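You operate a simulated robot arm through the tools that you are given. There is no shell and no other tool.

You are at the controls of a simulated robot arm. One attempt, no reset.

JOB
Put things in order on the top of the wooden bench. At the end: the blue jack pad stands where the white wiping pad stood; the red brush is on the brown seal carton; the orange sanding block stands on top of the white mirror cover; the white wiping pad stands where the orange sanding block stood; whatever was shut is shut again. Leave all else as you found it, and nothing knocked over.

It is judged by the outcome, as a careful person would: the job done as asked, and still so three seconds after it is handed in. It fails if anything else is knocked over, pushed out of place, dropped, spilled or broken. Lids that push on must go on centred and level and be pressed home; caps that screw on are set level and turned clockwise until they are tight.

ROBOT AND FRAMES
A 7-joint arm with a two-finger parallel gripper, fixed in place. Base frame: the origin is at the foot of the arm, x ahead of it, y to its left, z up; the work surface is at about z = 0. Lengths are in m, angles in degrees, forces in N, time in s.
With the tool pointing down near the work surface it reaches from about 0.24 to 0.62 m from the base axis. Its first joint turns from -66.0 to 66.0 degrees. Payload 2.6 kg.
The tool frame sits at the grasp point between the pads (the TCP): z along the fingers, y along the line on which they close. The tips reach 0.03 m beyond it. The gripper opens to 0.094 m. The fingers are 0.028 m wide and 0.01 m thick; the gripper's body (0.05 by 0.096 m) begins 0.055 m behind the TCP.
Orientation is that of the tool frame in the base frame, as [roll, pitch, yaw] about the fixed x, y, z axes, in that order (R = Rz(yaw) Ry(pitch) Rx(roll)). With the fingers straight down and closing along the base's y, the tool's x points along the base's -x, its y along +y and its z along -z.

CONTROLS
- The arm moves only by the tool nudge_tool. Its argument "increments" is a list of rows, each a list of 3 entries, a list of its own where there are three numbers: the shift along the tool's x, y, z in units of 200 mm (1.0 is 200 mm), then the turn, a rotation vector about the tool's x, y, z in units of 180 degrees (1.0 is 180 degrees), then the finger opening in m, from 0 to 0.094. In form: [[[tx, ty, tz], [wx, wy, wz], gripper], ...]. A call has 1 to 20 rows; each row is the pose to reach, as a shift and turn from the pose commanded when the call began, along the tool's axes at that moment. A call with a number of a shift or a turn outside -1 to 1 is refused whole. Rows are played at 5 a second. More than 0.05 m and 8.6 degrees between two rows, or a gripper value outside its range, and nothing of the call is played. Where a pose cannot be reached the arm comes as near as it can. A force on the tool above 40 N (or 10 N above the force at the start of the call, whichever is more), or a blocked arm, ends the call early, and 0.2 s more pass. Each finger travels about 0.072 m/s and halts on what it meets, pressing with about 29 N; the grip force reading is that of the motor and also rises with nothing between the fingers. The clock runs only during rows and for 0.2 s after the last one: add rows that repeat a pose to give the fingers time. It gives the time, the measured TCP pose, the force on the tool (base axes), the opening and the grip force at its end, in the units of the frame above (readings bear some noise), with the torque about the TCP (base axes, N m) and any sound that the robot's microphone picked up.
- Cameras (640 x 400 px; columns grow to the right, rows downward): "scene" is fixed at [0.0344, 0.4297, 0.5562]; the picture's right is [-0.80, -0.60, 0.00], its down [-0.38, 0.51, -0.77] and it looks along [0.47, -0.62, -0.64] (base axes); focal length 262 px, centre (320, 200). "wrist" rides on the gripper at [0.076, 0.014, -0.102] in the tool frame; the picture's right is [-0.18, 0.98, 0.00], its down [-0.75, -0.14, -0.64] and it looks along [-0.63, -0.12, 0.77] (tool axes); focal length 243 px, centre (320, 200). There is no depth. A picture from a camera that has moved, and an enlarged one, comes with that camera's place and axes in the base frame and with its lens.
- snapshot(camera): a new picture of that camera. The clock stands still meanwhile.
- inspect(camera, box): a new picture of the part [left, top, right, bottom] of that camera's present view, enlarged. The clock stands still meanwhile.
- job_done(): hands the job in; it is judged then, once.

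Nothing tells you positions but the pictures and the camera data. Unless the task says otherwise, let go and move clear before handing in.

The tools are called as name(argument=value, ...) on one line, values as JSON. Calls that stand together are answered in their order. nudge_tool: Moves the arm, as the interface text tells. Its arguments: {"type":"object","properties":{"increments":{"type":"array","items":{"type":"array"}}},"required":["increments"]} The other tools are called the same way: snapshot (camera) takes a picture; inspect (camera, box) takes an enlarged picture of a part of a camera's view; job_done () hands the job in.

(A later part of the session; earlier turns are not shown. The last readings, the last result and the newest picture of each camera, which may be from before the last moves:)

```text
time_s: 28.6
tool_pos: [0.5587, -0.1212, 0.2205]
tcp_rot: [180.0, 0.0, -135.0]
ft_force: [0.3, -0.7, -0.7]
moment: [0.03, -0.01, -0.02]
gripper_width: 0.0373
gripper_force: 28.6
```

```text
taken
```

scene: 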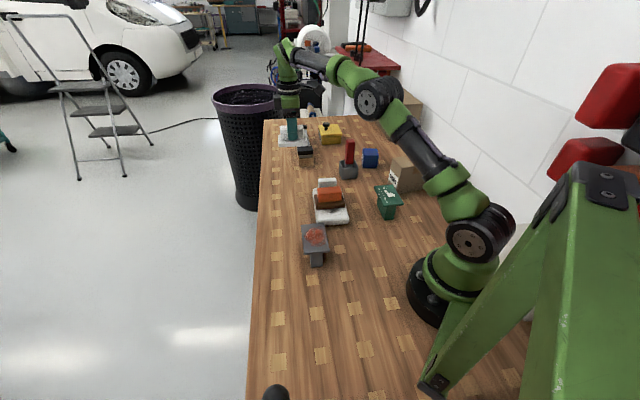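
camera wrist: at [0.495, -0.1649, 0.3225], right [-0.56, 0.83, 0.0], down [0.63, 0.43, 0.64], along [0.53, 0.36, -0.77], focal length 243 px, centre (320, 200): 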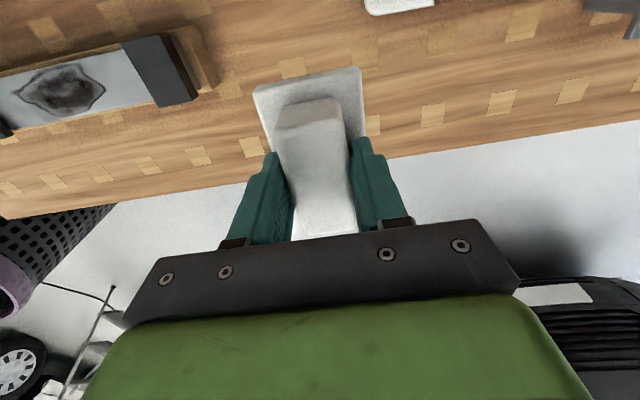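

nudge_tool(increments=[[[0, 0, 0.1], [0, 0, 0], 0.01], [[0, 0, 0.22], [0, 0, 0], 0.01], [[0, 0, 0.36], [0, 0, 0], 0.01], [[0, 0, 0.5], [0, 0, 0], 0.01], [[0, 0, 0.62], [0, 0, 0], 0.01], [[0, 0, 0.72], [0, 0, 0], 0.01], [[0, 0, 0.79], [0, 0, 0], 0.01], [[0, 0, 0.8325], [0, 0, 0], 0.01], [[0, 0, 0.8325], [0, 0, 0], 0.01]])

inspect(camera="scene", box=[272, 165, 320, 195])

snapshot(camera="wrist")

```text
time_s: 30.6
tool_pos: [0.5581, -0.1228, 0.0533]
tcp_rot: [180.0, 0.0, -134.9]
ft_force: [1.1, -0.1, -1.0]
moment: [-0.02, 0.04, 0.02]
gripper_width: 0.0377
gripper_force: 29.0
```

```text
13.33 times, centred on (296, 180) of scene
camera zoom: at [0.0344, 0.4297, 0.5562], right [-0.8, -0.6, 0.0], down [-0.38, 0.51, -0.77], along [0.47, -0.62, -0.64], focal length 3486 px, centre (640, 467)
```

zoom: 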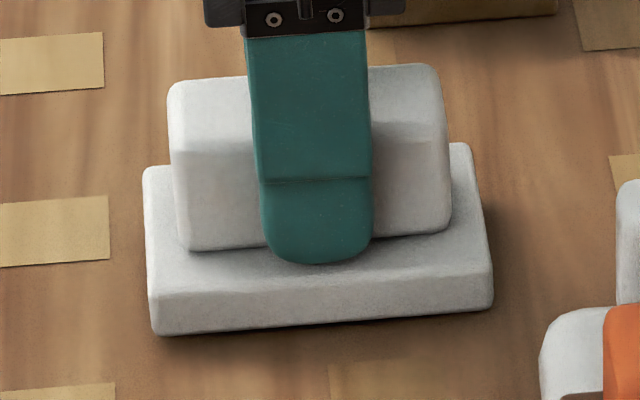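

```text
taken
camera wrist: at [0.4963, -0.1656, 0.1558], right [-0.56, 0.83, 0.0], down [0.63, 0.43, 0.64], along [0.53, 0.36, -0.77], focal length 243 px, centre (320, 200)
```

wrist: 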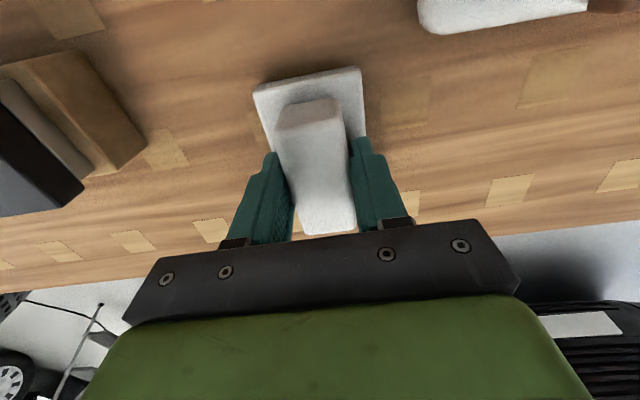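

The pad lines up almost exactly with the orange block's former outline. I'll lower the last few millimetres to contact.

nudge_tool(increments=[[[0, 0, 0.008], [0, 0, 0], 0.01], [[0, 0, 0.014], [0, 0, 0], 0.01], [[0, 0, 0.014], [0, 0, 0], 0.01]])

```text
time_s: 31.4
tool_pos: [0.5591, -0.1226, 0.0519]
tcp_rot: [180.0, 0.0, -135.0]
ft_force: [0.4, -0.5, 0.0]
moment: [0.01, -0.02, 0.02]
gripper_width: 0.0375
gripper_force: 29.1
```

nudge_tool(increments=[[[0, 0, 0.005], [0, 0, 0], 0.01], [[0, 0, 0.009], [0, 0, 0], 0.01], [[0, 0, 0.009], [0, 0, 0], 0.01]])

```text
time_s: 32.2
tool_pos: [0.5591, -0.1227, 0.0496]
tcp_rot: [-180.0, 0.0, -135.0]
ft_force: [-1.4, -0.4, 3.2]
moment: [0.07, 0.04, 0.02]
gripper_width: 0.0373
gripper_force: 28.9
```

The pad has made light contact with the bench. I'll release it and rise.

nudge_tool(increments=[[[0, 0, 0], [0, 0, 0], 0.045], [[0, 0, 0], [0, 0, 0], 0.065], [[0, 0, 0], [0, 0, 0], 0.065], [[0, 0, 0], [0, 0, 0], 0.065], [[0, 0, -0.08], [0, 0, 0], 0.065], [[0, 0, -0.2], [0, 0, 0], 0.065], [[0, 0, -0.35], [0, 0, 0], 0.065], [[0, 0, -0.5], [0, 0, 0], 0.065], [[0, 0, -0.65], [0, 0, 0], 0.065], [[0, 0, -0.8], [0, 0, 0], 0.065], [[0, 0, -0.8], [0, 0, 0], 0.065]])

inspect(camera="scene", box=[272, 165, 320, 195])

snapshot(camera="wrist")

```text
time_s: 34.6
tool_pos: [0.5587, -0.1234, 0.2083]
tcp_rot: [180.0, 0.0, -134.9]
ft_force: [-0.1, -0.2, -0.1]
moment: [0.0, -0.01, -0.01]
gripper_width: 0.0649
gripper_force: 0.1
```

```text
13.33 times, centred on (296, 180) of scene
camera zoom: at [0.0344, 0.4297, 0.5562], right [-0.8, -0.6, 0.0], down [-0.38, 0.51, -0.77], along [0.47, -0.62, -0.64], focal length 3486 px, centre (640, 467)
```

zoom: 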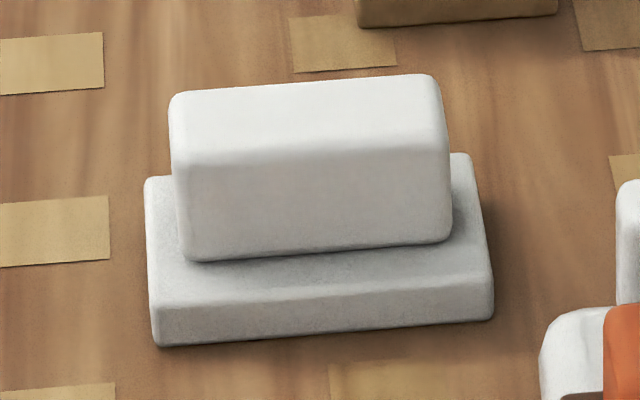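

```text
taken
camera wrist: at [0.4959, -0.1658, 0.3119], right [-0.56, 0.83, 0.0], down [0.63, 0.43, 0.64], along [0.53, 0.36, -0.77], focal length 243 px, centre (320, 200)
```

wrist: 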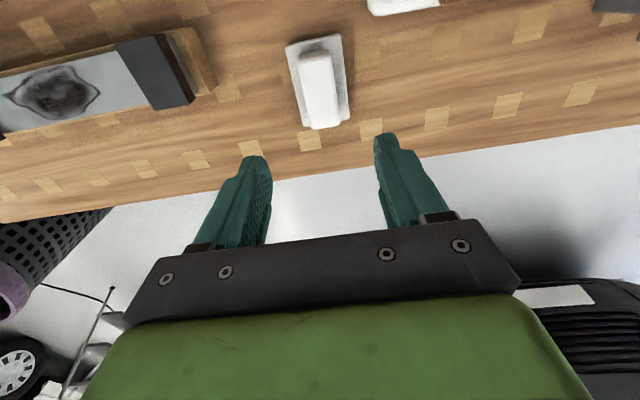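

The white wiping pad stands almost exactly where the orange block was. Next is the blue jack pad; I'll move high over it with the fingers turned to its faces and take a closer look.

nudge_tool(increments=[[[0.08, -0.026, -0.06], [0, 0, 0], 0.094], [[0.2, -0.063, -0.06], [0, 0, 0], 0.094], [[0.33, -0.104, -0.06], [0, 0, 0], 0.094], [[0.46, -0.145, -0.06], [0, 0, 0], 0.094], [[0.59, -0.186, -0.06], [0, 0, 0], 0.094], [[0.7165, -0.226, -0.06], [0, 0, 0], 0.094]])

nudge_tool(increments=[[[0.13, -0.041, 0], [0, 0, 0.015], 0.094], [[0.26, -0.082, 0], [0, 0, 0.03], 0.094], [[0.39, -0.123, 0], [0, 0, 0.045], 0.094], [[0.52, -0.164, 0], [0, 0, 0.06], 0.094], [[0.63, -0.2, 0], [0, 0, 0.0667], 0.094], [[0.7165, -0.226, 0], [0, 0, 0.0667], 0.094], [[0.7165, -0.226, 0], [0, 0, 0.0667], 0.094]])

snapshot(camera="wrist")

snapshot(camera="scene")

```text
time_s: 36.0
tool_pos: [0.4884, -0.2559, 0.2223]
tcp_rot: [180.0, 0.0, -134.8]
ft_force: [0.0, 0.4, -0.4]
moment: [-0.01, 0.01, 0.0]
gripper_width: 0.0942
gripper_force: 0.1
```

```text
time_s: 37.6
tool_pos: [0.4185, -0.3886, 0.2216]
tcp_rot: [-180.0, 0.0, -147.0]
ft_force: [-0.7, -0.3, -0.5]
moment: [-0.02, -0.01, 0.03]
gripper_width: 0.0942
gripper_force: 0.1
```

```text
taken
camera wrist: at [0.3477, -0.4174, 0.3246], right [-0.38, 0.92, 0.0], down [0.71, 0.29, 0.64], along [0.59, 0.24, -0.77], focal length 243 px, centre (320, 200)
```

wrist: 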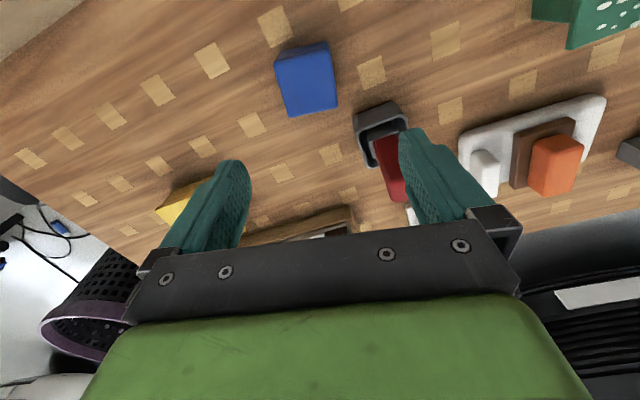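

```text
taken
```

scene: 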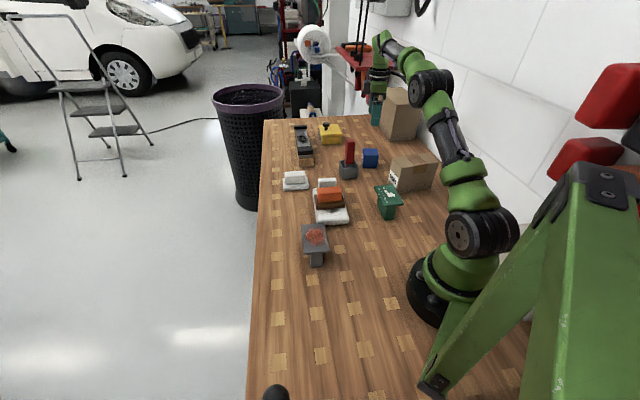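

inspect(camera="wrist", box=[250, 20, 378, 140])

inspect(camera="wrist", box=[330, 80, 450, 220])

```text
3.33 times, centred on (314, 80) of wrist
camera zoom: at [0.3477, -0.4174, 0.3246], right [-0.38, 0.92, 0.0], down [0.71, 0.29, 0.64], along [0.59, 0.24, -0.77], focal length 809 px, centre (340, 600)
```

zoom: 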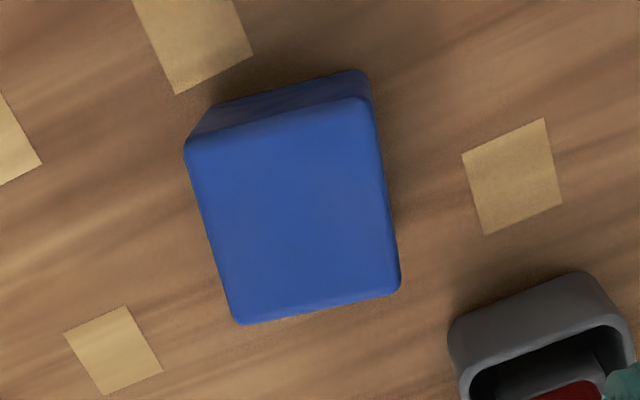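

```text
2.86 times, centred on (390, 150) of wrist
camera zoom: at [0.3477, -0.4174, 0.3246], right [-0.38, 0.92, 0.0], down [0.71, 0.29, 0.64], along [0.59, 0.24, -0.77], focal length 693 px, centre (120, 343)
```

zoom: 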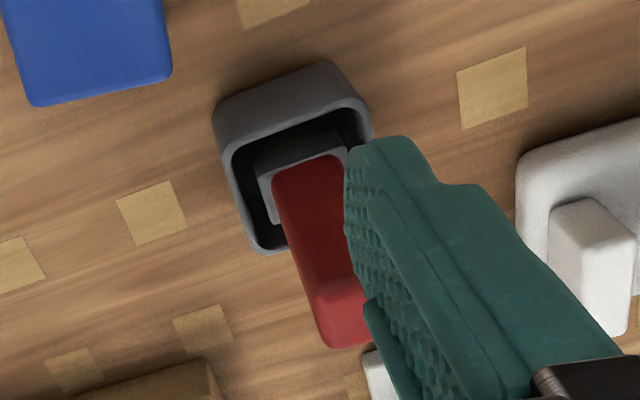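

The blue pad measures 54 mm square at (0.4166, -0.4024), with its faces at about 34°. I'll align over it and descend.

nudge_tool(increments=[[[0.02, -0.02, 0.05], [0, 0, -0.0067], 0.094], [[0.0475, -0.049, 0.15], [0, 0, -0.0067], 0.094], [[0.0475, -0.049, 0.3], [0, 0, -0.0067], 0.094], [[0.0475, -0.049, 0.45], [0, 0, -0.0067], 0.094], [[0.0475, -0.049, 0.6], [0, 0, -0.0067], 0.094], [[0.0475, -0.049, 0.6], [0, 0, -0.0067], 0.094]])

snapshot(camera="wrist")

inspect(camera="scene", box=[310, 90, 430, 200])

```text
time_s: 39.0
tool_pos: [0.4173, -0.4002, 0.0995]
tcp_rot: [180.0, 0.0, -145.9]
ft_force: [-0.2, 0.9, 0.6]
moment: [-0.02, -0.01, 0.0]
gripper_width: 0.094
gripper_force: 0.0
```

```text
taken
camera wrist: at [0.3477, -0.4313, 0.2025], right [-0.4, 0.92, 0.0], down [0.7, 0.31, 0.64], along [0.59, 0.26, -0.77], focal length 243 px, centre (320, 200)
```

wrist: 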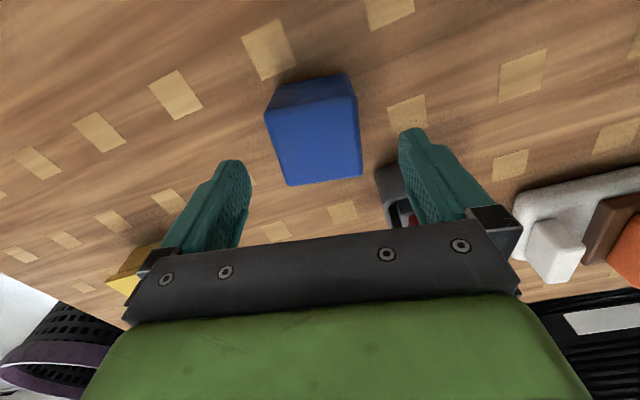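

```text
3.64 times, centred on (370, 145) of scene
camera zoom: at [0.0344, 0.4297, 0.5562], right [-0.8, -0.6, 0.0], down [-0.38, 0.51, -0.77], along [0.47, -0.62, -0.64], focal length 951 px, centre (138, 400)
```

zoom: 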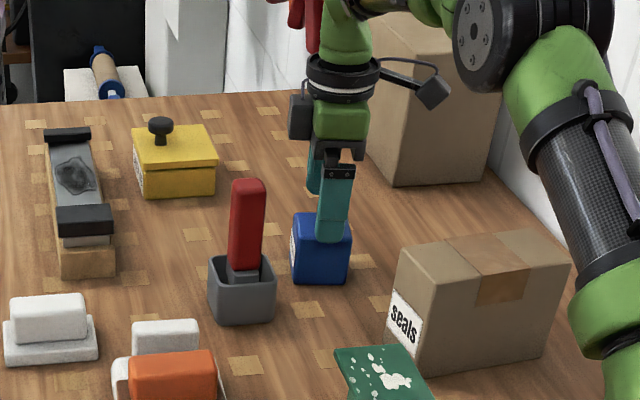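

nudge_tool(increments=[[[0, 0, 0.08], [0, 0, 0], 0.094], [[0, 0, 0.16], [0, 0, 0], 0.094], [[0, 0, 0.24], [0, 0, 0], 0.094], [[0, 0, 0.285], [0, 0, 0], 0.094], [[0, 0, 0.285], [0, 0, 0], 0.094]])

snapshot(camera="wrist")

inspect(camera="scene", box=[310, 90, 430, 200])

```text
time_s: 40.2
tool_pos: [0.4164, -0.4026, 0.0434]
tcp_rot: [180.0, 0.0, -145.9]
ft_force: [-0.6, -0.4, -0.6]
moment: [0.03, -0.02, 0.02]
gripper_width: 0.0939
gripper_force: 0.1
```

```text
taken
camera wrist: at [0.3467, -0.4322, 0.1466], right [-0.4, 0.92, 0.0], down [0.7, 0.31, 0.64], along [0.59, 0.26, -0.77], focal length 243 px, centre (320, 200)
```

wrist: 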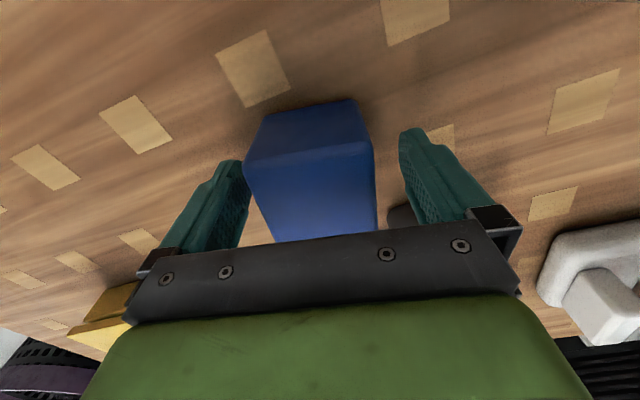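

```text
3.64 times, centred on (370, 145) of scene
camera zoom: at [0.0344, 0.4297, 0.5562], right [-0.8, -0.6, 0.0], down [-0.38, 0.51, -0.77], along [0.47, -0.62, -0.64], focal length 951 px, centre (138, 400)
```

zoom: 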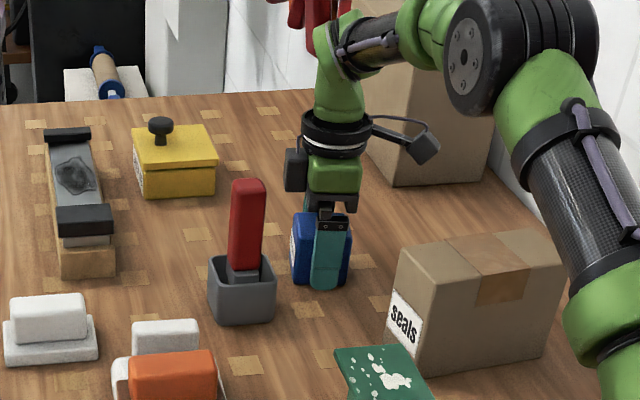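

nudge_tool(increments=[[[0, 0, 0], [0, 0, 0], 0.07], [[0, 0, 0], [0, 0, 0], 0.04], [[0, 0, 0], [0, 0, 0], 0.03], [[0, 0, 0], [0, 0, 0], 0.03]])

nudge_tool(increments=[[[0, 0, -0.05], [0, 0, 0], 0.03], [[0, 0, -0.12], [0, 0, 0], 0.03], [[0, 0, -0.25], [0, 0, 0], 0.03], [[0, 0, -0.4], [0, 0, 0], 0.03], [[0, 0, -0.55], [0, 0, 0], 0.03], [[0, 0, -0.7], [0, 0, 0], 0.03], [[0, 0, -0.85], [0, 0, 0], 0.03], [[0, 0, -0.95], [0, 0, 0], 0.03], [[0, 0, -0.95], [0, 0, 0], 0.03]])

snapshot(camera="wrist")

snapshot(camera="scene")

```text
time_s: 41.2
tool_pos: [0.4173, -0.4019, 0.0441]
tcp_rot: [180.0, 0.0, -145.8]
ft_force: [-0.7, 0.1, 0.4]
moment: [-0.04, 0.0, -0.01]
gripper_width: 0.0619
gripper_force: 28.8
```

```text
time_s: 43.2
tool_pos: [0.4197, -0.4021, 0.2322]
tcp_rot: [-179.9, 0.0, -145.8]
ft_force: [-0.1, -0.9, -1.7]
moment: [-0.01, 0.0, -0.01]
gripper_width: 0.0621
gripper_force: 29.0
```

```text
taken
camera wrist: at [0.3485, -0.4331, 0.3361], right [-0.4, 0.92, 0.0], down [0.7, 0.31, 0.64], along [0.59, 0.26, -0.77], focal length 243 px, centre (320, 200)
```

wrist: 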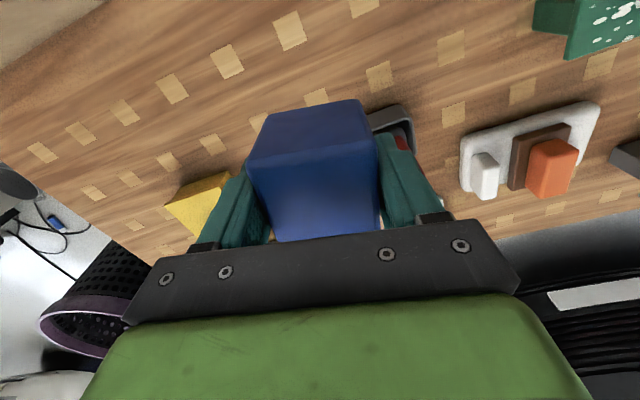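

```text
taken
```

scene: 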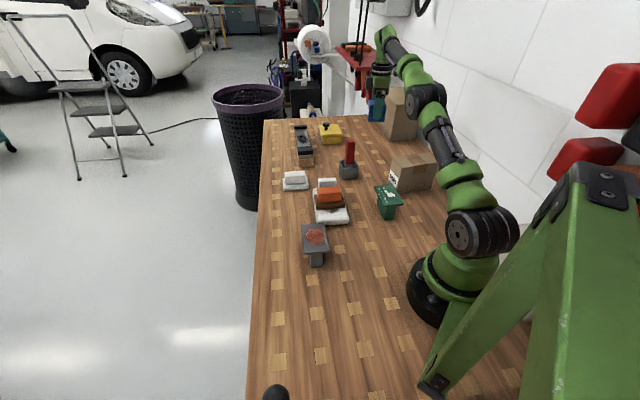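

The blue pad is held firmly. I'll carry it in an arc at height, clear of everything, to the wiping pad's old spot.

nudge_tool(increments=[[[-0.05, 0.07, 0], [0, 0, 0], 0.03], [[-0.14, 0.2, 0], [0, 0, 0], 0.03], [[-0.24, 0.345, 0], [0, 0, 0], 0.03], [[-0.34, 0.49, 0], [0, 0, 0], 0.03], [[-0.44, 0.635, 0], [0, 0, 0], 0.03], [[-0.54, 0.78, 0], [0, 0, 0], 0.03], [[-0.634, 0.911, 0], [0, 0, 0], 0.03]])

nudge_tool(increments=[[[-0.03, 0.15, 0], [0, 0, 0], 0.03], [[-0.06, 0.31, 0], [0, 0, 0], 0.03], [[-0.09, 0.47, 0], [0, 0, 0], 0.03], [[-0.12, 0.63, 0], [0, 0, 0], 0.03], [[-0.15, 0.8, 0], [0, 0, 0], 0.03], [[-0.175, 0.9693, 0], [0, 0, 0], 0.03]])

nudge_tool(increments=[[[-0.015, 0.15, 0], [0, 0, -0.015], 0.03], [[-0.03, 0.31, 0], [0, 0, -0.03], 0.03], [[-0.045, 0.47, 0], [0, 0, -0.045], 0.03], [[-0.061, 0.6235, 0], [0, 0, -0.06], 0.03]])

nudge_tool(increments=[[[-0.04, 0.14, 0], [0, 0, 0], 0.03], [[-0.08, 0.28, 0], [0, 0, 0], 0.03], [[-0.12, 0.42, 0], [0, 0, 0], 0.03], [[-0.15, 0.53, 0], [0, 0, 0], 0.03], [[-0.1715, 0.603, 0], [0, 0, 0], 0.03], [[-0.1715, 0.603, 0], [0, 0, 0], 0.03]])

snapshot(camera="wrist")

snapshot(camera="scene")

```text
time_s: 44.8
tool_pos: [0.4184, -0.1812, 0.235]
tcp_rot: [-180.0, 0.0, -145.8]
ft_force: [-1.1, -0.3, -1.4]
moment: [-0.01, -0.04, -0.01]
gripper_width: 0.0621
gripper_force: 28.4
```

```text
time_s: 46.2
tool_pos: [0.3406, 0.0009, 0.234]
tcp_rot: [-179.9, 0.0, -145.9]
ft_force: [-0.9, 0.2, -1.1]
moment: [-0.02, -0.02, -0.04]
gripper_width: 0.0622
gripper_force: 29.1
```

```text
time_s: 47.2
tool_pos: [0.2794, 0.1095, 0.2346]
tcp_rot: [180.0, 0.0, -135.0]
ft_force: [-0.4, 0.1, -1.9]
moment: [0.02, -0.02, -0.01]
gripper_width: 0.0622
gripper_force: 29.0
```

```text
time_s: 48.6
tool_pos: [0.2185, 0.2198, 0.2342]
tcp_rot: [180.0, 0.0, -135.0]
ft_force: [0.7, -0.2, -2.2]
moment: [-0.03, 0.0, 0.01]
gripper_width: 0.062
gripper_force: 28.6
```

```text
taken
camera wrist: at [0.155, 0.1764, 0.3368], right [-0.56, 0.83, 0.0], down [0.63, 0.43, 0.64], along [0.53, 0.36, -0.77], focal length 243 px, centre (320, 200)
```

wrist: 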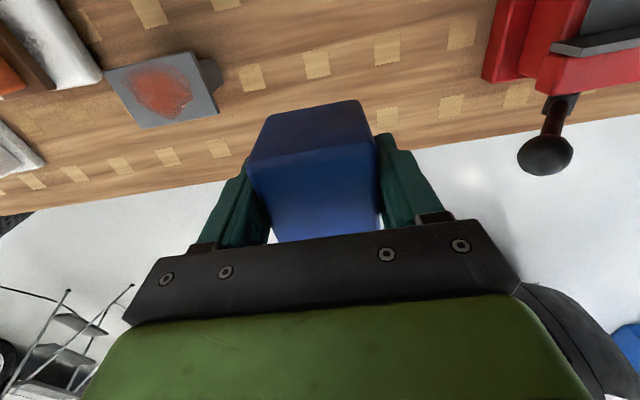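

```text
taken
```

scene: 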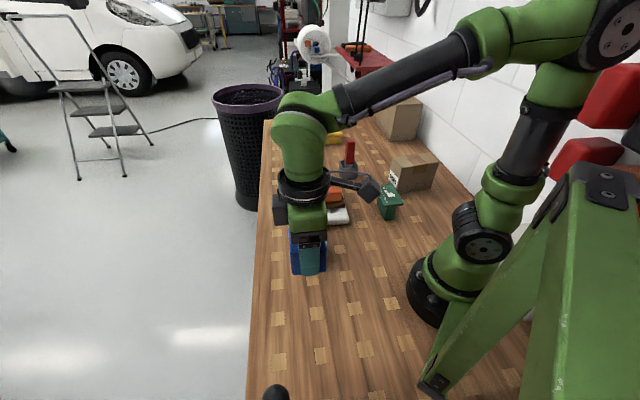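

The cube is centred in the grip and over the target. I'll lower it to just above the bench.

nudge_tool(increments=[[[0, 0, 0.1], [0, 0, 0], 0.03], [[0, 0, 0.24], [0, 0, 0], 0.03], [[0, 0, 0.38], [0, 0, 0], 0.03], [[0, 0, 0.52], [0, 0, 0], 0.03], [[0, 0, 0.66], [0, 0, 0], 0.03], [[0, 0, 0.78], [0, 0, 0], 0.03], [[0, 0, 0.87], [0, 0, 0], 0.03], [[0, 0, 0.925], [0, 0, 0], 0.03], [[0, 0, 0.925], [0, 0, 0], 0.03]])

inspect(camera="scene", box=[250, 260, 410, 360])

```text
time_s: 50.6
tool_pos: [0.2189, 0.2202, 0.0489]
tcp_rot: [180.0, 0.0, -135.0]
ft_force: [0.2, -0.6, -1.2]
moment: [0.01, 0.0, 0.05]
gripper_width: 0.062
gripper_force: 29.3
```

```text
4.00 times, centred on (330, 310) of scene
camera zoom: at [0.0344, 0.4297, 0.5562], right [-0.8, -0.6, 0.0], down [-0.38, 0.51, -0.77], along [0.47, -0.62, -0.64], focal length 1046 px, centre (280, -240)
```

zoom: 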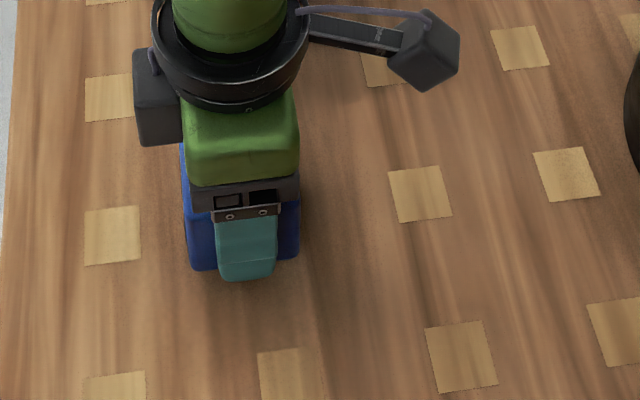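

nudge_tool(increments=[[[0, 0, 0.01], [0, 0, 0], 0.03], [[0, 0, 0.02], [0, 0, 0], 0.03], [[0, 0, 0.02], [0, 0, 0], 0.03]])

nudge_tool(increments=[[[0, 0, 0.004], [0, 0, 0], 0.03], [[0, 0, 0.008], [0, 0, 0], 0.03], [[0, 0, 0.008], [0, 0, 0], 0.03]])

```text
time_s: 51.4
tool_pos: [0.2184, 0.2211, 0.0454]
tcp_rot: [179.9, 0.0, -135.0]
ft_force: [0.2, -0.1, -1.2]
moment: [-0.01, 0.02, -0.02]
gripper_width: 0.0621
gripper_force: 28.8
```

```text
time_s: 52.2
tool_pos: [0.2189, 0.2199, 0.0453]
tcp_rot: [-179.9, 0.1, -135.1]
ft_force: [-2.6, -2.6, 15.7]
moment: [-0.24, 0.13, 0.04]
gripper_width: 0.0621
gripper_force: 28.8
```

Contact is made (about 16 N). I'll ease off slightly, release, and rise.

nudge_tool(increments=[[[0, 0, -0.004], [0, 0, 0], 0.03], [[0, 0, -0.004], [0, 0, 0], 0.07], [[0, 0, -0.004], [0, 0, 0], 0.088], [[0, 0, -0.004], [0, 0, 0], 0.088], [[0, 0, -0.08], [0, 0, 0], 0.088], [[0, 0, -0.2], [0, 0, 0], 0.088], [[0, 0, -0.35], [0, 0, 0], 0.088], [[0, 0, -0.5], [0, 0, 0], 0.088], [[0, 0, -0.65], [0, 0, 0], 0.088], [[0, 0, -0.8], [0, 0, 0], 0.088], [[0, 0, -0.95], [0, 0, 0], 0.088], [[0, 0, -0.95], [0, 0, 0], 0.088]])

inspect(camera="scene", box=[250, 260, 410, 360])

snapshot(camera="wrist")

```text
time_s: 54.8
tool_pos: [0.217, 0.2202, 0.2342]
tcp_rot: [-180.0, 0.0, -135.0]
ft_force: [0.1, -0.3, -0.1]
moment: [-0.01, 0.02, 0.01]
gripper_width: 0.0879
gripper_force: 0.1
```

```text
4.00 times, centred on (330, 310) of scene
camera zoom: at [0.0344, 0.4297, 0.5562], right [-0.8, -0.6, 0.0], down [-0.38, 0.51, -0.77], along [0.47, -0.62, -0.64], focal length 1046 px, centre (280, -240)
```

zoom: 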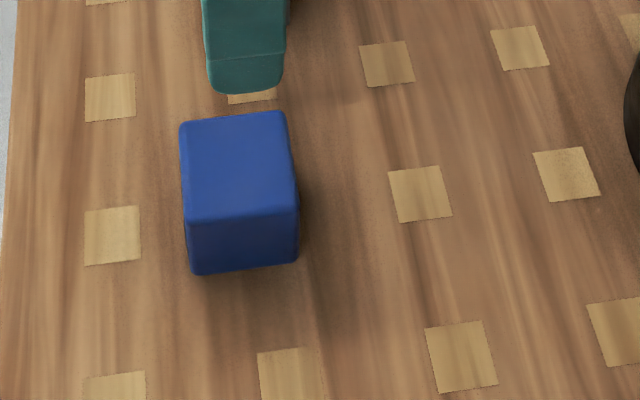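

```text
taken
camera wrist: at [0.154, 0.1766, 0.3381], right [-0.56, 0.83, 0.0], down [0.63, 0.43, 0.64], along [0.53, 0.36, -0.77], focal length 243 px, centre (320, 200)
```

wrist: 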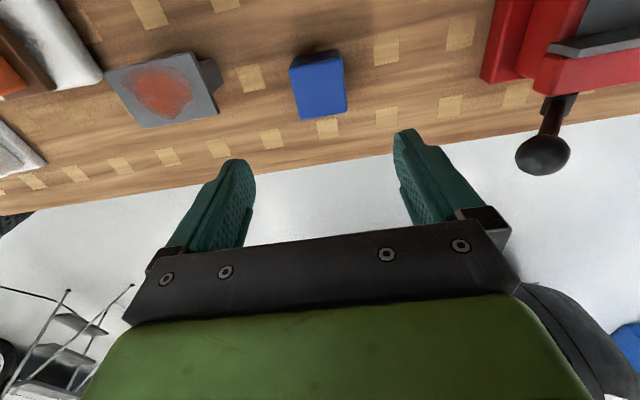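

The blue pad stands where the wiping pad was. The brush and carton remain, so I'll move toward them and turn the wrist so the camera faces the brush for a close look.

nudge_tool(increments=[[[0.03, -0.12, -0.03], [0, 0, 0.035], 0.088], [[0.07, -0.26, -0.06], [0, 0, 0.07], 0.088], [[0.105, -0.4, -0.09], [0, 0, 0.105], 0.088], [[0.14, -0.54, -0.12], [0, 0, 0.14], 0.088], [[0.175, -0.68, -0.15], [0, 0, 0.175], 0.088], [[0.21, -0.82, -0.18], [0, 0, 0.21], 0.088], [[0.2475, -0.9546, -0.18], [0, 0, 0.25], 0.088]])

snapshot(camera="scene")

```text
time_s: 56.4
tool_pos: [0.319, 0.048, 0.2684]
tcp_rot: [-179.9, 0.1, 179.8]
ft_force: [0.1, -0.3, -0.2]
moment: [0.01, 0.03, -0.03]
gripper_width: 0.088
gripper_force: 0.1
```

```text
taken
```

scene: 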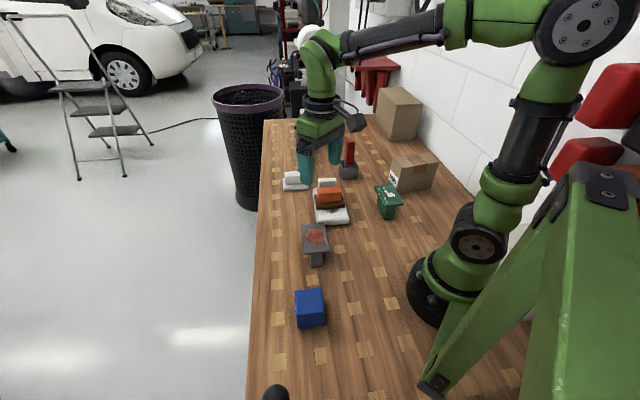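

nudge_tool(increments=[[[-0.03, -0.13, 0], [0, 0, 0.035], 0.088], [[-0.06, -0.27, 0], [0, 0, 0.07], 0.088], [[-0.09, -0.41, 0], [0, 0, 0.105], 0.088], [[-0.12, -0.55, 0], [0, 0, 0.14], 0.088], [[-0.15, -0.69, 0], [0, 0, 0.175], 0.088], [[-0.18, -0.82, 0], [0, 0, 0.21], 0.088], [[-0.22, -0.98, 0], [0, 0, 0.25], 0.088], [[-0.22, -0.98, 0], [0, 0, 0.25], 0.088]])

snapshot(camera="wrist")

```text
time_s: 58.2
tool_pos: [0.3625, -0.1486, 0.2711]
tcp_rot: [-179.9, 0.0, 134.8]
ft_force: [0.2, -0.4, -0.3]
moment: [-0.02, -0.01, 0.03]
gripper_width: 0.0878
gripper_force: 0.1
```

```text
taken
camera wrist: at [0.32, -0.0835, 0.3736], right [0.83, 0.56, 0.0], down [0.43, -0.63, 0.64], along [0.36, -0.53, -0.77], focal length 243 px, centre (320, 200)
```

wrist: 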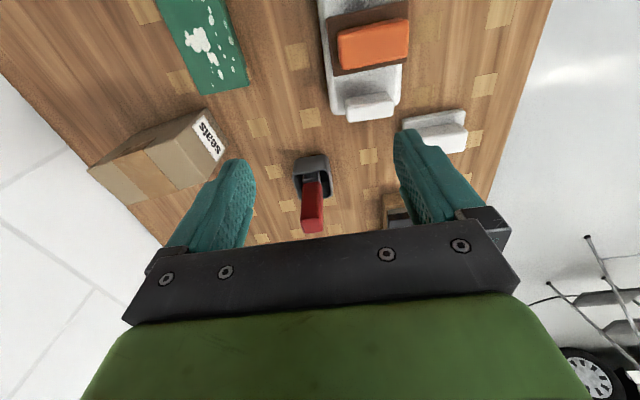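

inspect(camera="wrist", box=[270, 140, 366, 240])

inspect(camera="wrist", box=[80, 90, 240, 220])

inspect(camera="scene", box=[330, 125, 450, 225])

```text
4.00 times, centred on (318, 190) of wrist
camera zoom: at [0.32, -0.0835, 0.3736], right [0.83, 0.56, 0.0], down [0.43, -0.63, 0.64], along [0.36, -0.53, -0.77], focal length 970 px, centre (328, 240)
```

zoom: 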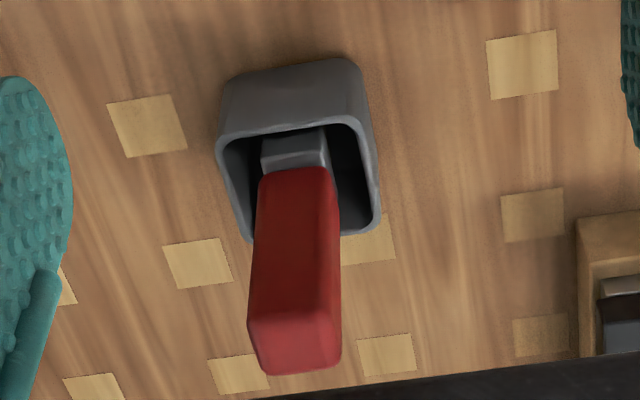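

```text
3.08 times, centred on (160, 155) of wrist
camera zoom: at [0.32, -0.0835, 0.3736], right [0.83, 0.56, 0.0], down [0.43, -0.63, 0.64], along [0.36, -0.53, -0.77], focal length 746 px, centre (812, 338)
```

zoom: 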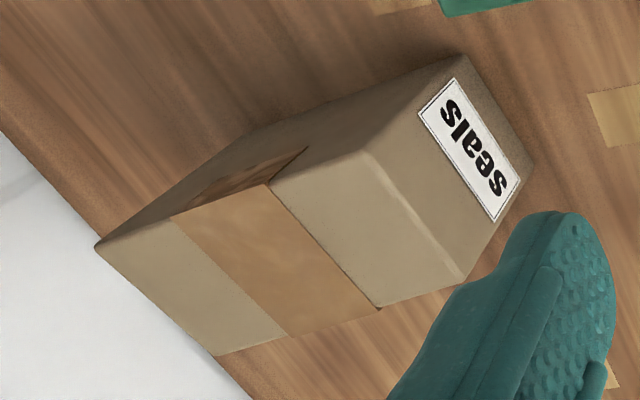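

```text
4.00 times, centred on (390, 175) of scene
camera zoom: at [0.0344, 0.4297, 0.5562], right [-0.8, -0.6, 0.0], down [-0.38, 0.51, -0.77], along [0.47, -0.62, -0.64], focal length 1046 px, centre (40, 300)
```

zoom: 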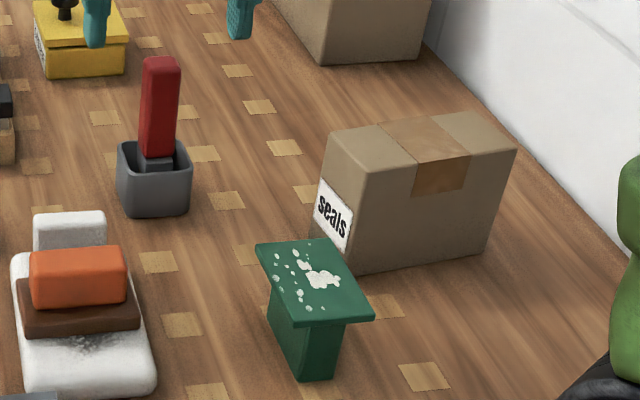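

The brush stands upright at about (0.448, -0.287). Its handle spans z ≈ 0.055–0.14, is about 30 x 25 mm, and is square to the 45° lines. The cup rim is at about 0.047. The seals carton is about 0.14 x 0.066 m, centred near (0.232, -0.374), with its top at about 0.095.

To lay the brush flat I want to grip it with the tool tilted well outward, then turn it. I'll test the tilt here in free air first.

nudge_tool(increments=[[[0, 0, 0], [0, -0.042, 0], 0.06], [[0, 0, 0], [0, -0.084, 0], 0.06], [[0, 0, 0], [0, -0.126, 0], 0.06], [[0, 0, 0], [0, -0.168, 0], 0.06], [[0, 0, 0], [0, -0.21, 0], 0.06], [[0, 0, 0], [0, -0.252, 0], 0.06], [[0, 0, 0], [0, -0.252, 0], 0.06]])

snapshot(camera="scene")

snapshot(camera="wrist")

```text
time_s: 59.8
tool_pos: [0.3626, -0.1462, 0.2692]
tcp_rot: [179.9, 45.4, 135.1]
ft_force: [-0.3, -1.0, 0.2]
moment: [0.01, 0.03, 0.04]
gripper_width: 0.06
gripper_force: 0.2
```

```text
taken
```

scene: 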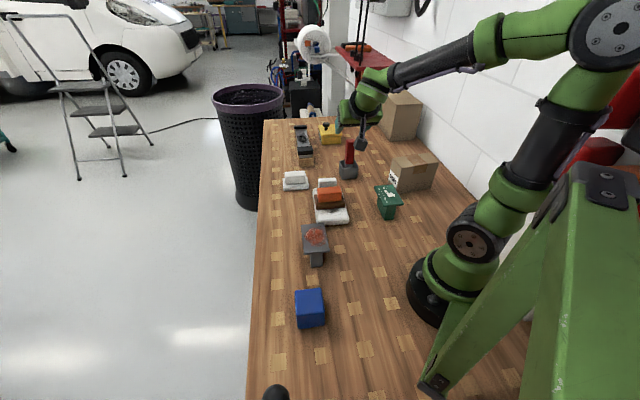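

```text
taken
camera wrist: at [0.284, -0.0467, 0.2871], right [0.79, 0.6, 0.13], down [-0.05, -0.15, 0.99], along [0.62, -0.78, -0.09], focal length 243 px, centre (320, 200)
```

wrist: 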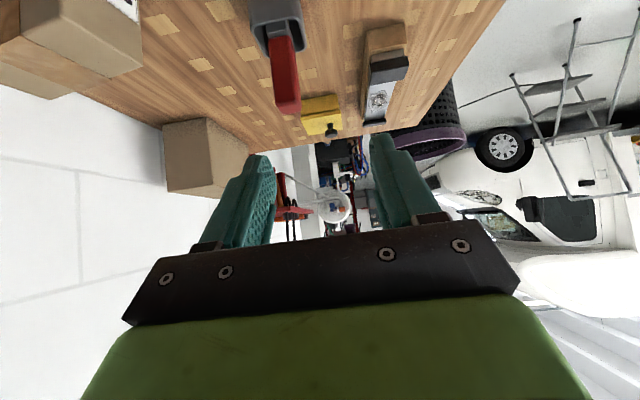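

A 45° tilt is fine. I'll continue to about 75°.

nudge_tool(increments=[[[0, 0, 0], [0, -0.042, 0], 0.06], [[0, 0, 0], [0, -0.084, 0], 0.06], [[0, 0, 0], [0, -0.126, 0], 0.06], [[0, 0, 0], [0, -0.165, 0], 0.06], [[0, 0, 0], [0, -0.165, 0], 0.06]])

snapshot(camera="scene")

```text
time_s: 61.0
tool_pos: [0.3618, -0.1462, 0.2698]
tcp_rot: [179.9, 75.2, 134.9]
ft_force: [-0.5, 0.5, -0.8]
moment: [-0.03, 0.03, 0.0]
gripper_width: 0.0603
gripper_force: 0.1
```

```text
taken
```

scene: 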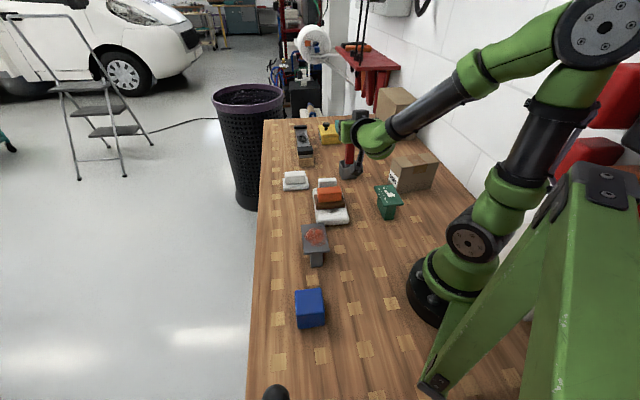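

A 75° tilt is also reachable. I'll move to a pre-grasp point about 8 cm behind the brush handle at 72° tilt, with camera and wrist clear of the mirror cover.

nudge_tool(increments=[[[0.09, -0.032, 0.078], [0, 0.003, 0], 0.06], [[0.19, -0.064, 0.157], [0, 0.006, 0], 0.06], [[0.28, -0.097, 0.235], [0, 0.009, 0], 0.06], [[0.375, -0.129, 0.314], [0, 0.012, 0], 0.06], [[0.47, -0.161, 0.392], [0, 0.015, 0], 0.06], [[0.5627, -0.1934, 0.4704], [0, 0.017, 0], 0.06], [[0.5627, -0.1934, 0.4704], [0, 0.017, 0], 0.06]])

snapshot(camera="scene")

snapshot(camera="wrist")

inspect(camera="scene", box=[290, 110, 450, 230])

```text
time_s: 62.6
tool_pos: [0.3795, -0.2051, 0.1528]
tcp_rot: [-179.7, 72.0, 134.9]
ft_force: [0.3, 0.2, -0.6]
moment: [0.03, 0.01, 0.02]
gripper_width: 0.0602
gripper_force: 0.0
out of reach, approached as far as the arm can: row 6, 7
```

```text
taken
```

scene: 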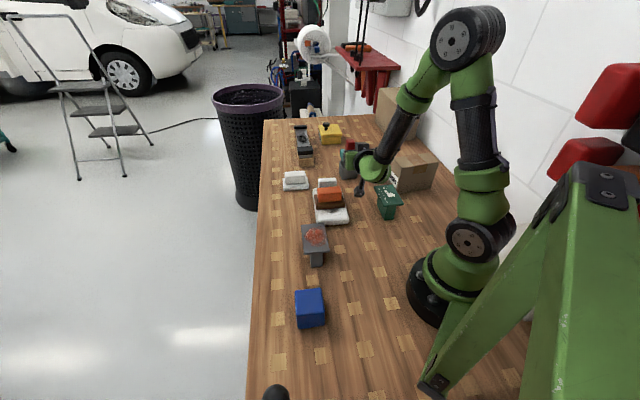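

```text
taken
camera wrist: at [0.3048, -0.1098, 0.1114], right [0.74, 0.65, 0.17], down [-0.37, 0.17, 0.92], along [0.57, -0.74, 0.36], focal length 243 px, centre (320, 200)
```

wrist: 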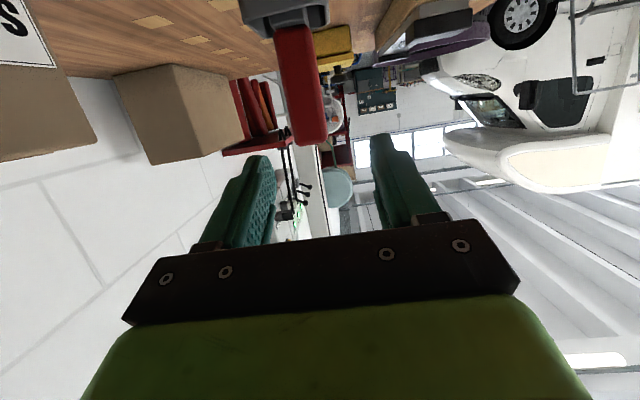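

```text
3.33 times, centred on (370, 170) of scene
camera zoom: at [0.0344, 0.4297, 0.5562], right [-0.8, -0.6, 0.0], down [-0.38, 0.51, -0.77], along [0.47, -0.62, -0.64], focal length 872 px, centre (153, 300)
```

zoom: 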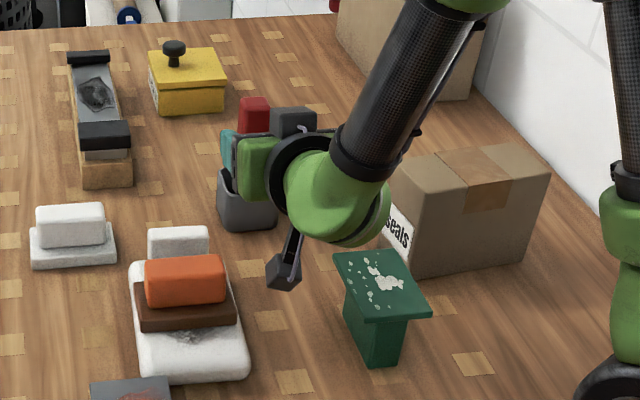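

That pose was just short of reach: too close in and too low at this tilt. Since the fingers straddle the handle sideways, I'll come in from above instead, further out. First I'll rise and check where I am.

nudge_tool(increments=[[[-0.107, 0, -0.035], [0, 0, 0], 0.06], [[-0.214, 0, -0.07], [0, 0, 0], 0.06], [[-0.321, 0, -0.105], [0, 0, 0], 0.06], [[-0.428, 0, -0.139], [0, 0, 0], 0.06], [[-0.428, 0, -0.139], [0, 0, 0], 0.06]])

```text
time_s: 63.8
tool_pos: [0.3772, -0.2066, 0.2451]
tcp_rot: [180.0, 72.0, 135.0]
ft_force: [0.4, 0.2, 0.1]
moment: [0.02, -0.01, 0.02]
gripper_width: 0.0601
gripper_force: 0.1
```

nudge_tool(increments=[[[-0.02, -0.01, 0.1], [0, 0, 0], 0.06], [[-0.043, -0.02, 0.21], [0, 0, 0], 0.06], [[-0.065, -0.03, 0.32], [0, 0, 0], 0.06], [[-0.086, -0.039, 0.418], [0, 0, 0], 0.06], [[-0.086, -0.039, 0.418], [0, 0, 0], 0.06]])

snapshot(camera="wrist")

inspect(camera="scene", box=[290, 90, 450, 210])

```text
time_s: 65.0
tool_pos: [0.4333, -0.273, 0.2342]
tcp_rot: [-179.9, 72.0, 134.9]
ft_force: [-0.6, -1.0, 0.8]
moment: [-0.04, -0.01, 0.03]
gripper_width: 0.0599
gripper_force: 0.0
```

```text
taken
camera wrist: at [0.358, -0.1768, 0.1938], right [0.74, 0.65, 0.18], down [-0.37, 0.17, 0.92], along [0.57, -0.74, 0.36], focal length 243 px, centre (320, 200)
```

wrist: 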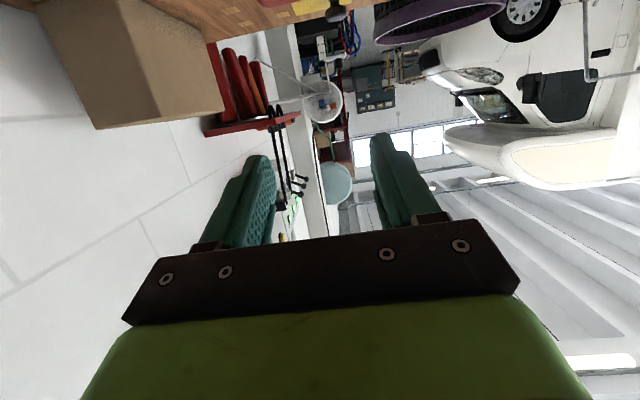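

```text
3.33 times, centred on (370, 150) of scene
camera zoom: at [0.0344, 0.4297, 0.5562], right [-0.8, -0.6, 0.0], down [-0.38, 0.51, -0.77], along [0.47, -0.62, -0.64], focal length 872 px, centre (153, 367)
```

zoom: 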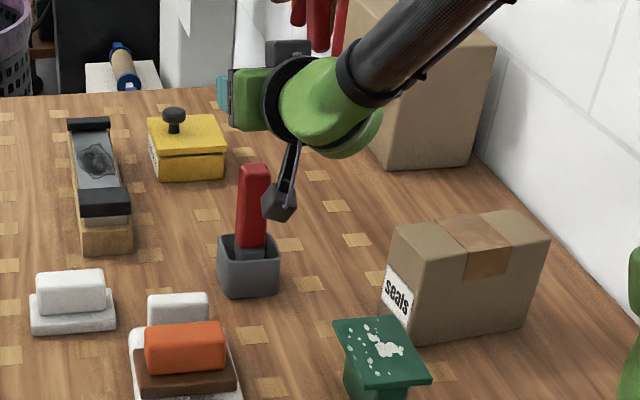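

nudge_tool(increments=[[[0.071, 0, 0.023], [0, 0, 0], 0.07], [[0.142, 0, 0.046], [0, 0, 0], 0.07], [[0.214, 0, 0.07], [0, 0, 0], 0.07], [[0.285, 0, 0.0927], [0, 0, 0], 0.07], [[0.285, 0, 0.0927], [0, 0, 0], 0.07]])

snapshot(camera="wrist")

inspect(camera="scene", box=[310, 110, 410, 190])

```text
time_s: 66.2
tool_pos: [0.4324, -0.272, 0.1753]
tcp_rot: [-180.0, 72.0, 134.9]
ft_force: [-0.3, 0.0, 1.0]
moment: [0.01, 0.01, -0.01]
gripper_width: 0.0701
gripper_force: 0.1
```

```text
taken
camera wrist: at [0.3581, -0.1757, 0.1348], right [0.74, 0.65, 0.18], down [-0.37, 0.17, 0.92], along [0.57, -0.74, 0.36], focal length 243 px, centre (320, 200)
```

wrist: 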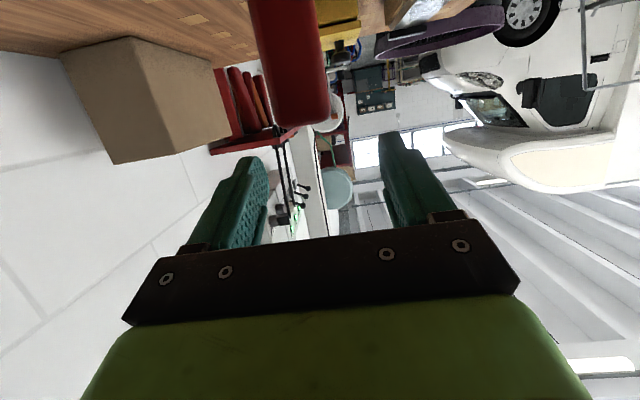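

```text
5.00 times, centred on (360, 150) of scene
camera zoom: at [0.0344, 0.4297, 0.5562], right [-0.8, -0.6, 0.0], down [-0.38, 0.51, -0.77], along [0.47, -0.62, -0.64], focal length 1307 px, centre (120, 450)
```

zoom: 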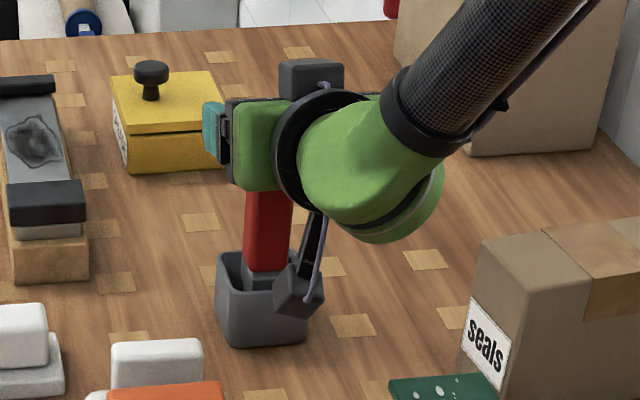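

inspect(camera="wrist", box=[220, 0, 420, 140])

```text
2.86 times, centred on (320, 70) of wrist
camera zoom: at [0.3581, -0.1757, 0.1348], right [0.74, 0.65, 0.18], down [-0.37, 0.17, 0.92], along [0.57, -0.74, 0.36], focal length 693 px, centre (320, 571)
```

zoom: 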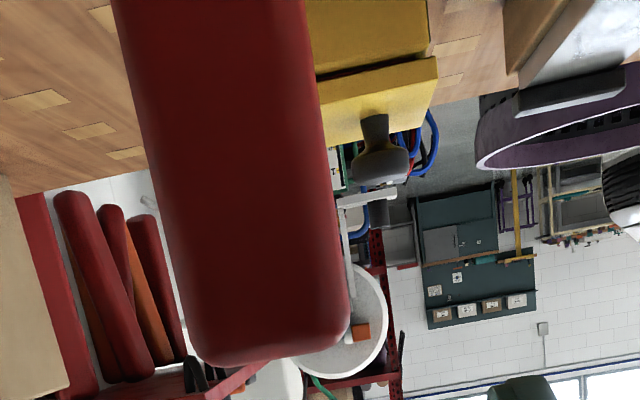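

The handle sits between the fingers, about 2 mm off centre. I'll descend to grasp height, checking reach.

nudge_tool(increments=[[[0.06, -0.005, 0.02], [0, 0, 0], 0.07], [[0.12, -0.01, 0.04], [0, 0, 0], 0.07], [[0.18, -0.01, 0.06], [0, 0, 0], 0.07], [[0.24, -0.01, 0.08], [0, 0, 0], 0.07], [[0.29, -0.01, 0.094], [0, 0, 0], 0.07], [[0.29, -0.01, 0.094], [0, 0, 0], 0.07]])

snapshot(camera="wrist")

inspect(camera="scene", box=[310, 110, 410, 210])

```text
time_s: 67.6
tool_pos: [0.4493, -0.2542, 0.143]
tcp_rot: [-179.8, 71.9, 134.9]
ft_force: [-0.5, 0.6, -0.3]
moment: [0.0, -0.01, -0.02]
gripper_width: 0.0701
gripper_force: 0.1
out of reach, approached as far as the arm can: row 1, 2, 3, 4, 5, 6
```

```text
taken
camera wrist: at [0.3742, -0.1578, 0.1029], right [0.74, 0.65, 0.17], down [-0.37, 0.17, 0.92], along [0.57, -0.74, 0.36], focal length 243 px, centre (320, 200)
```

wrist: 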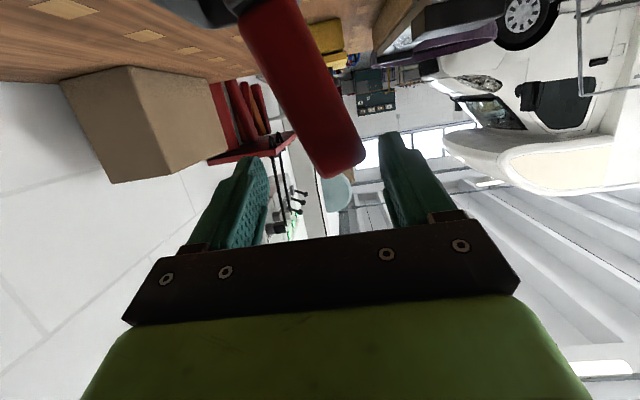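

```text
4.00 times, centred on (360, 160) of scene
camera zoom: at [0.0344, 0.4297, 0.5562], right [-0.8, -0.6, 0.0], down [-0.38, 0.51, -0.77], along [0.47, -0.62, -0.64], focal length 1046 px, centre (160, 360)
```

zoom: 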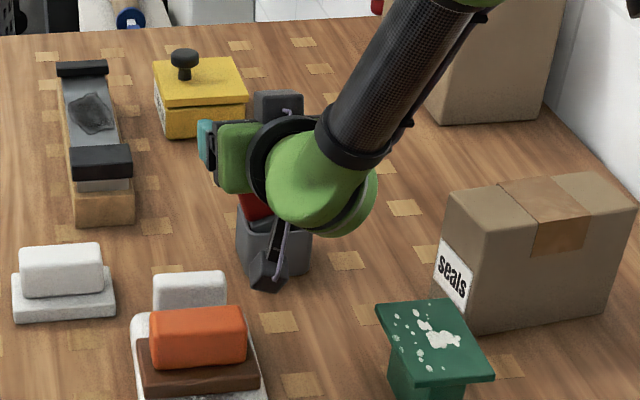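

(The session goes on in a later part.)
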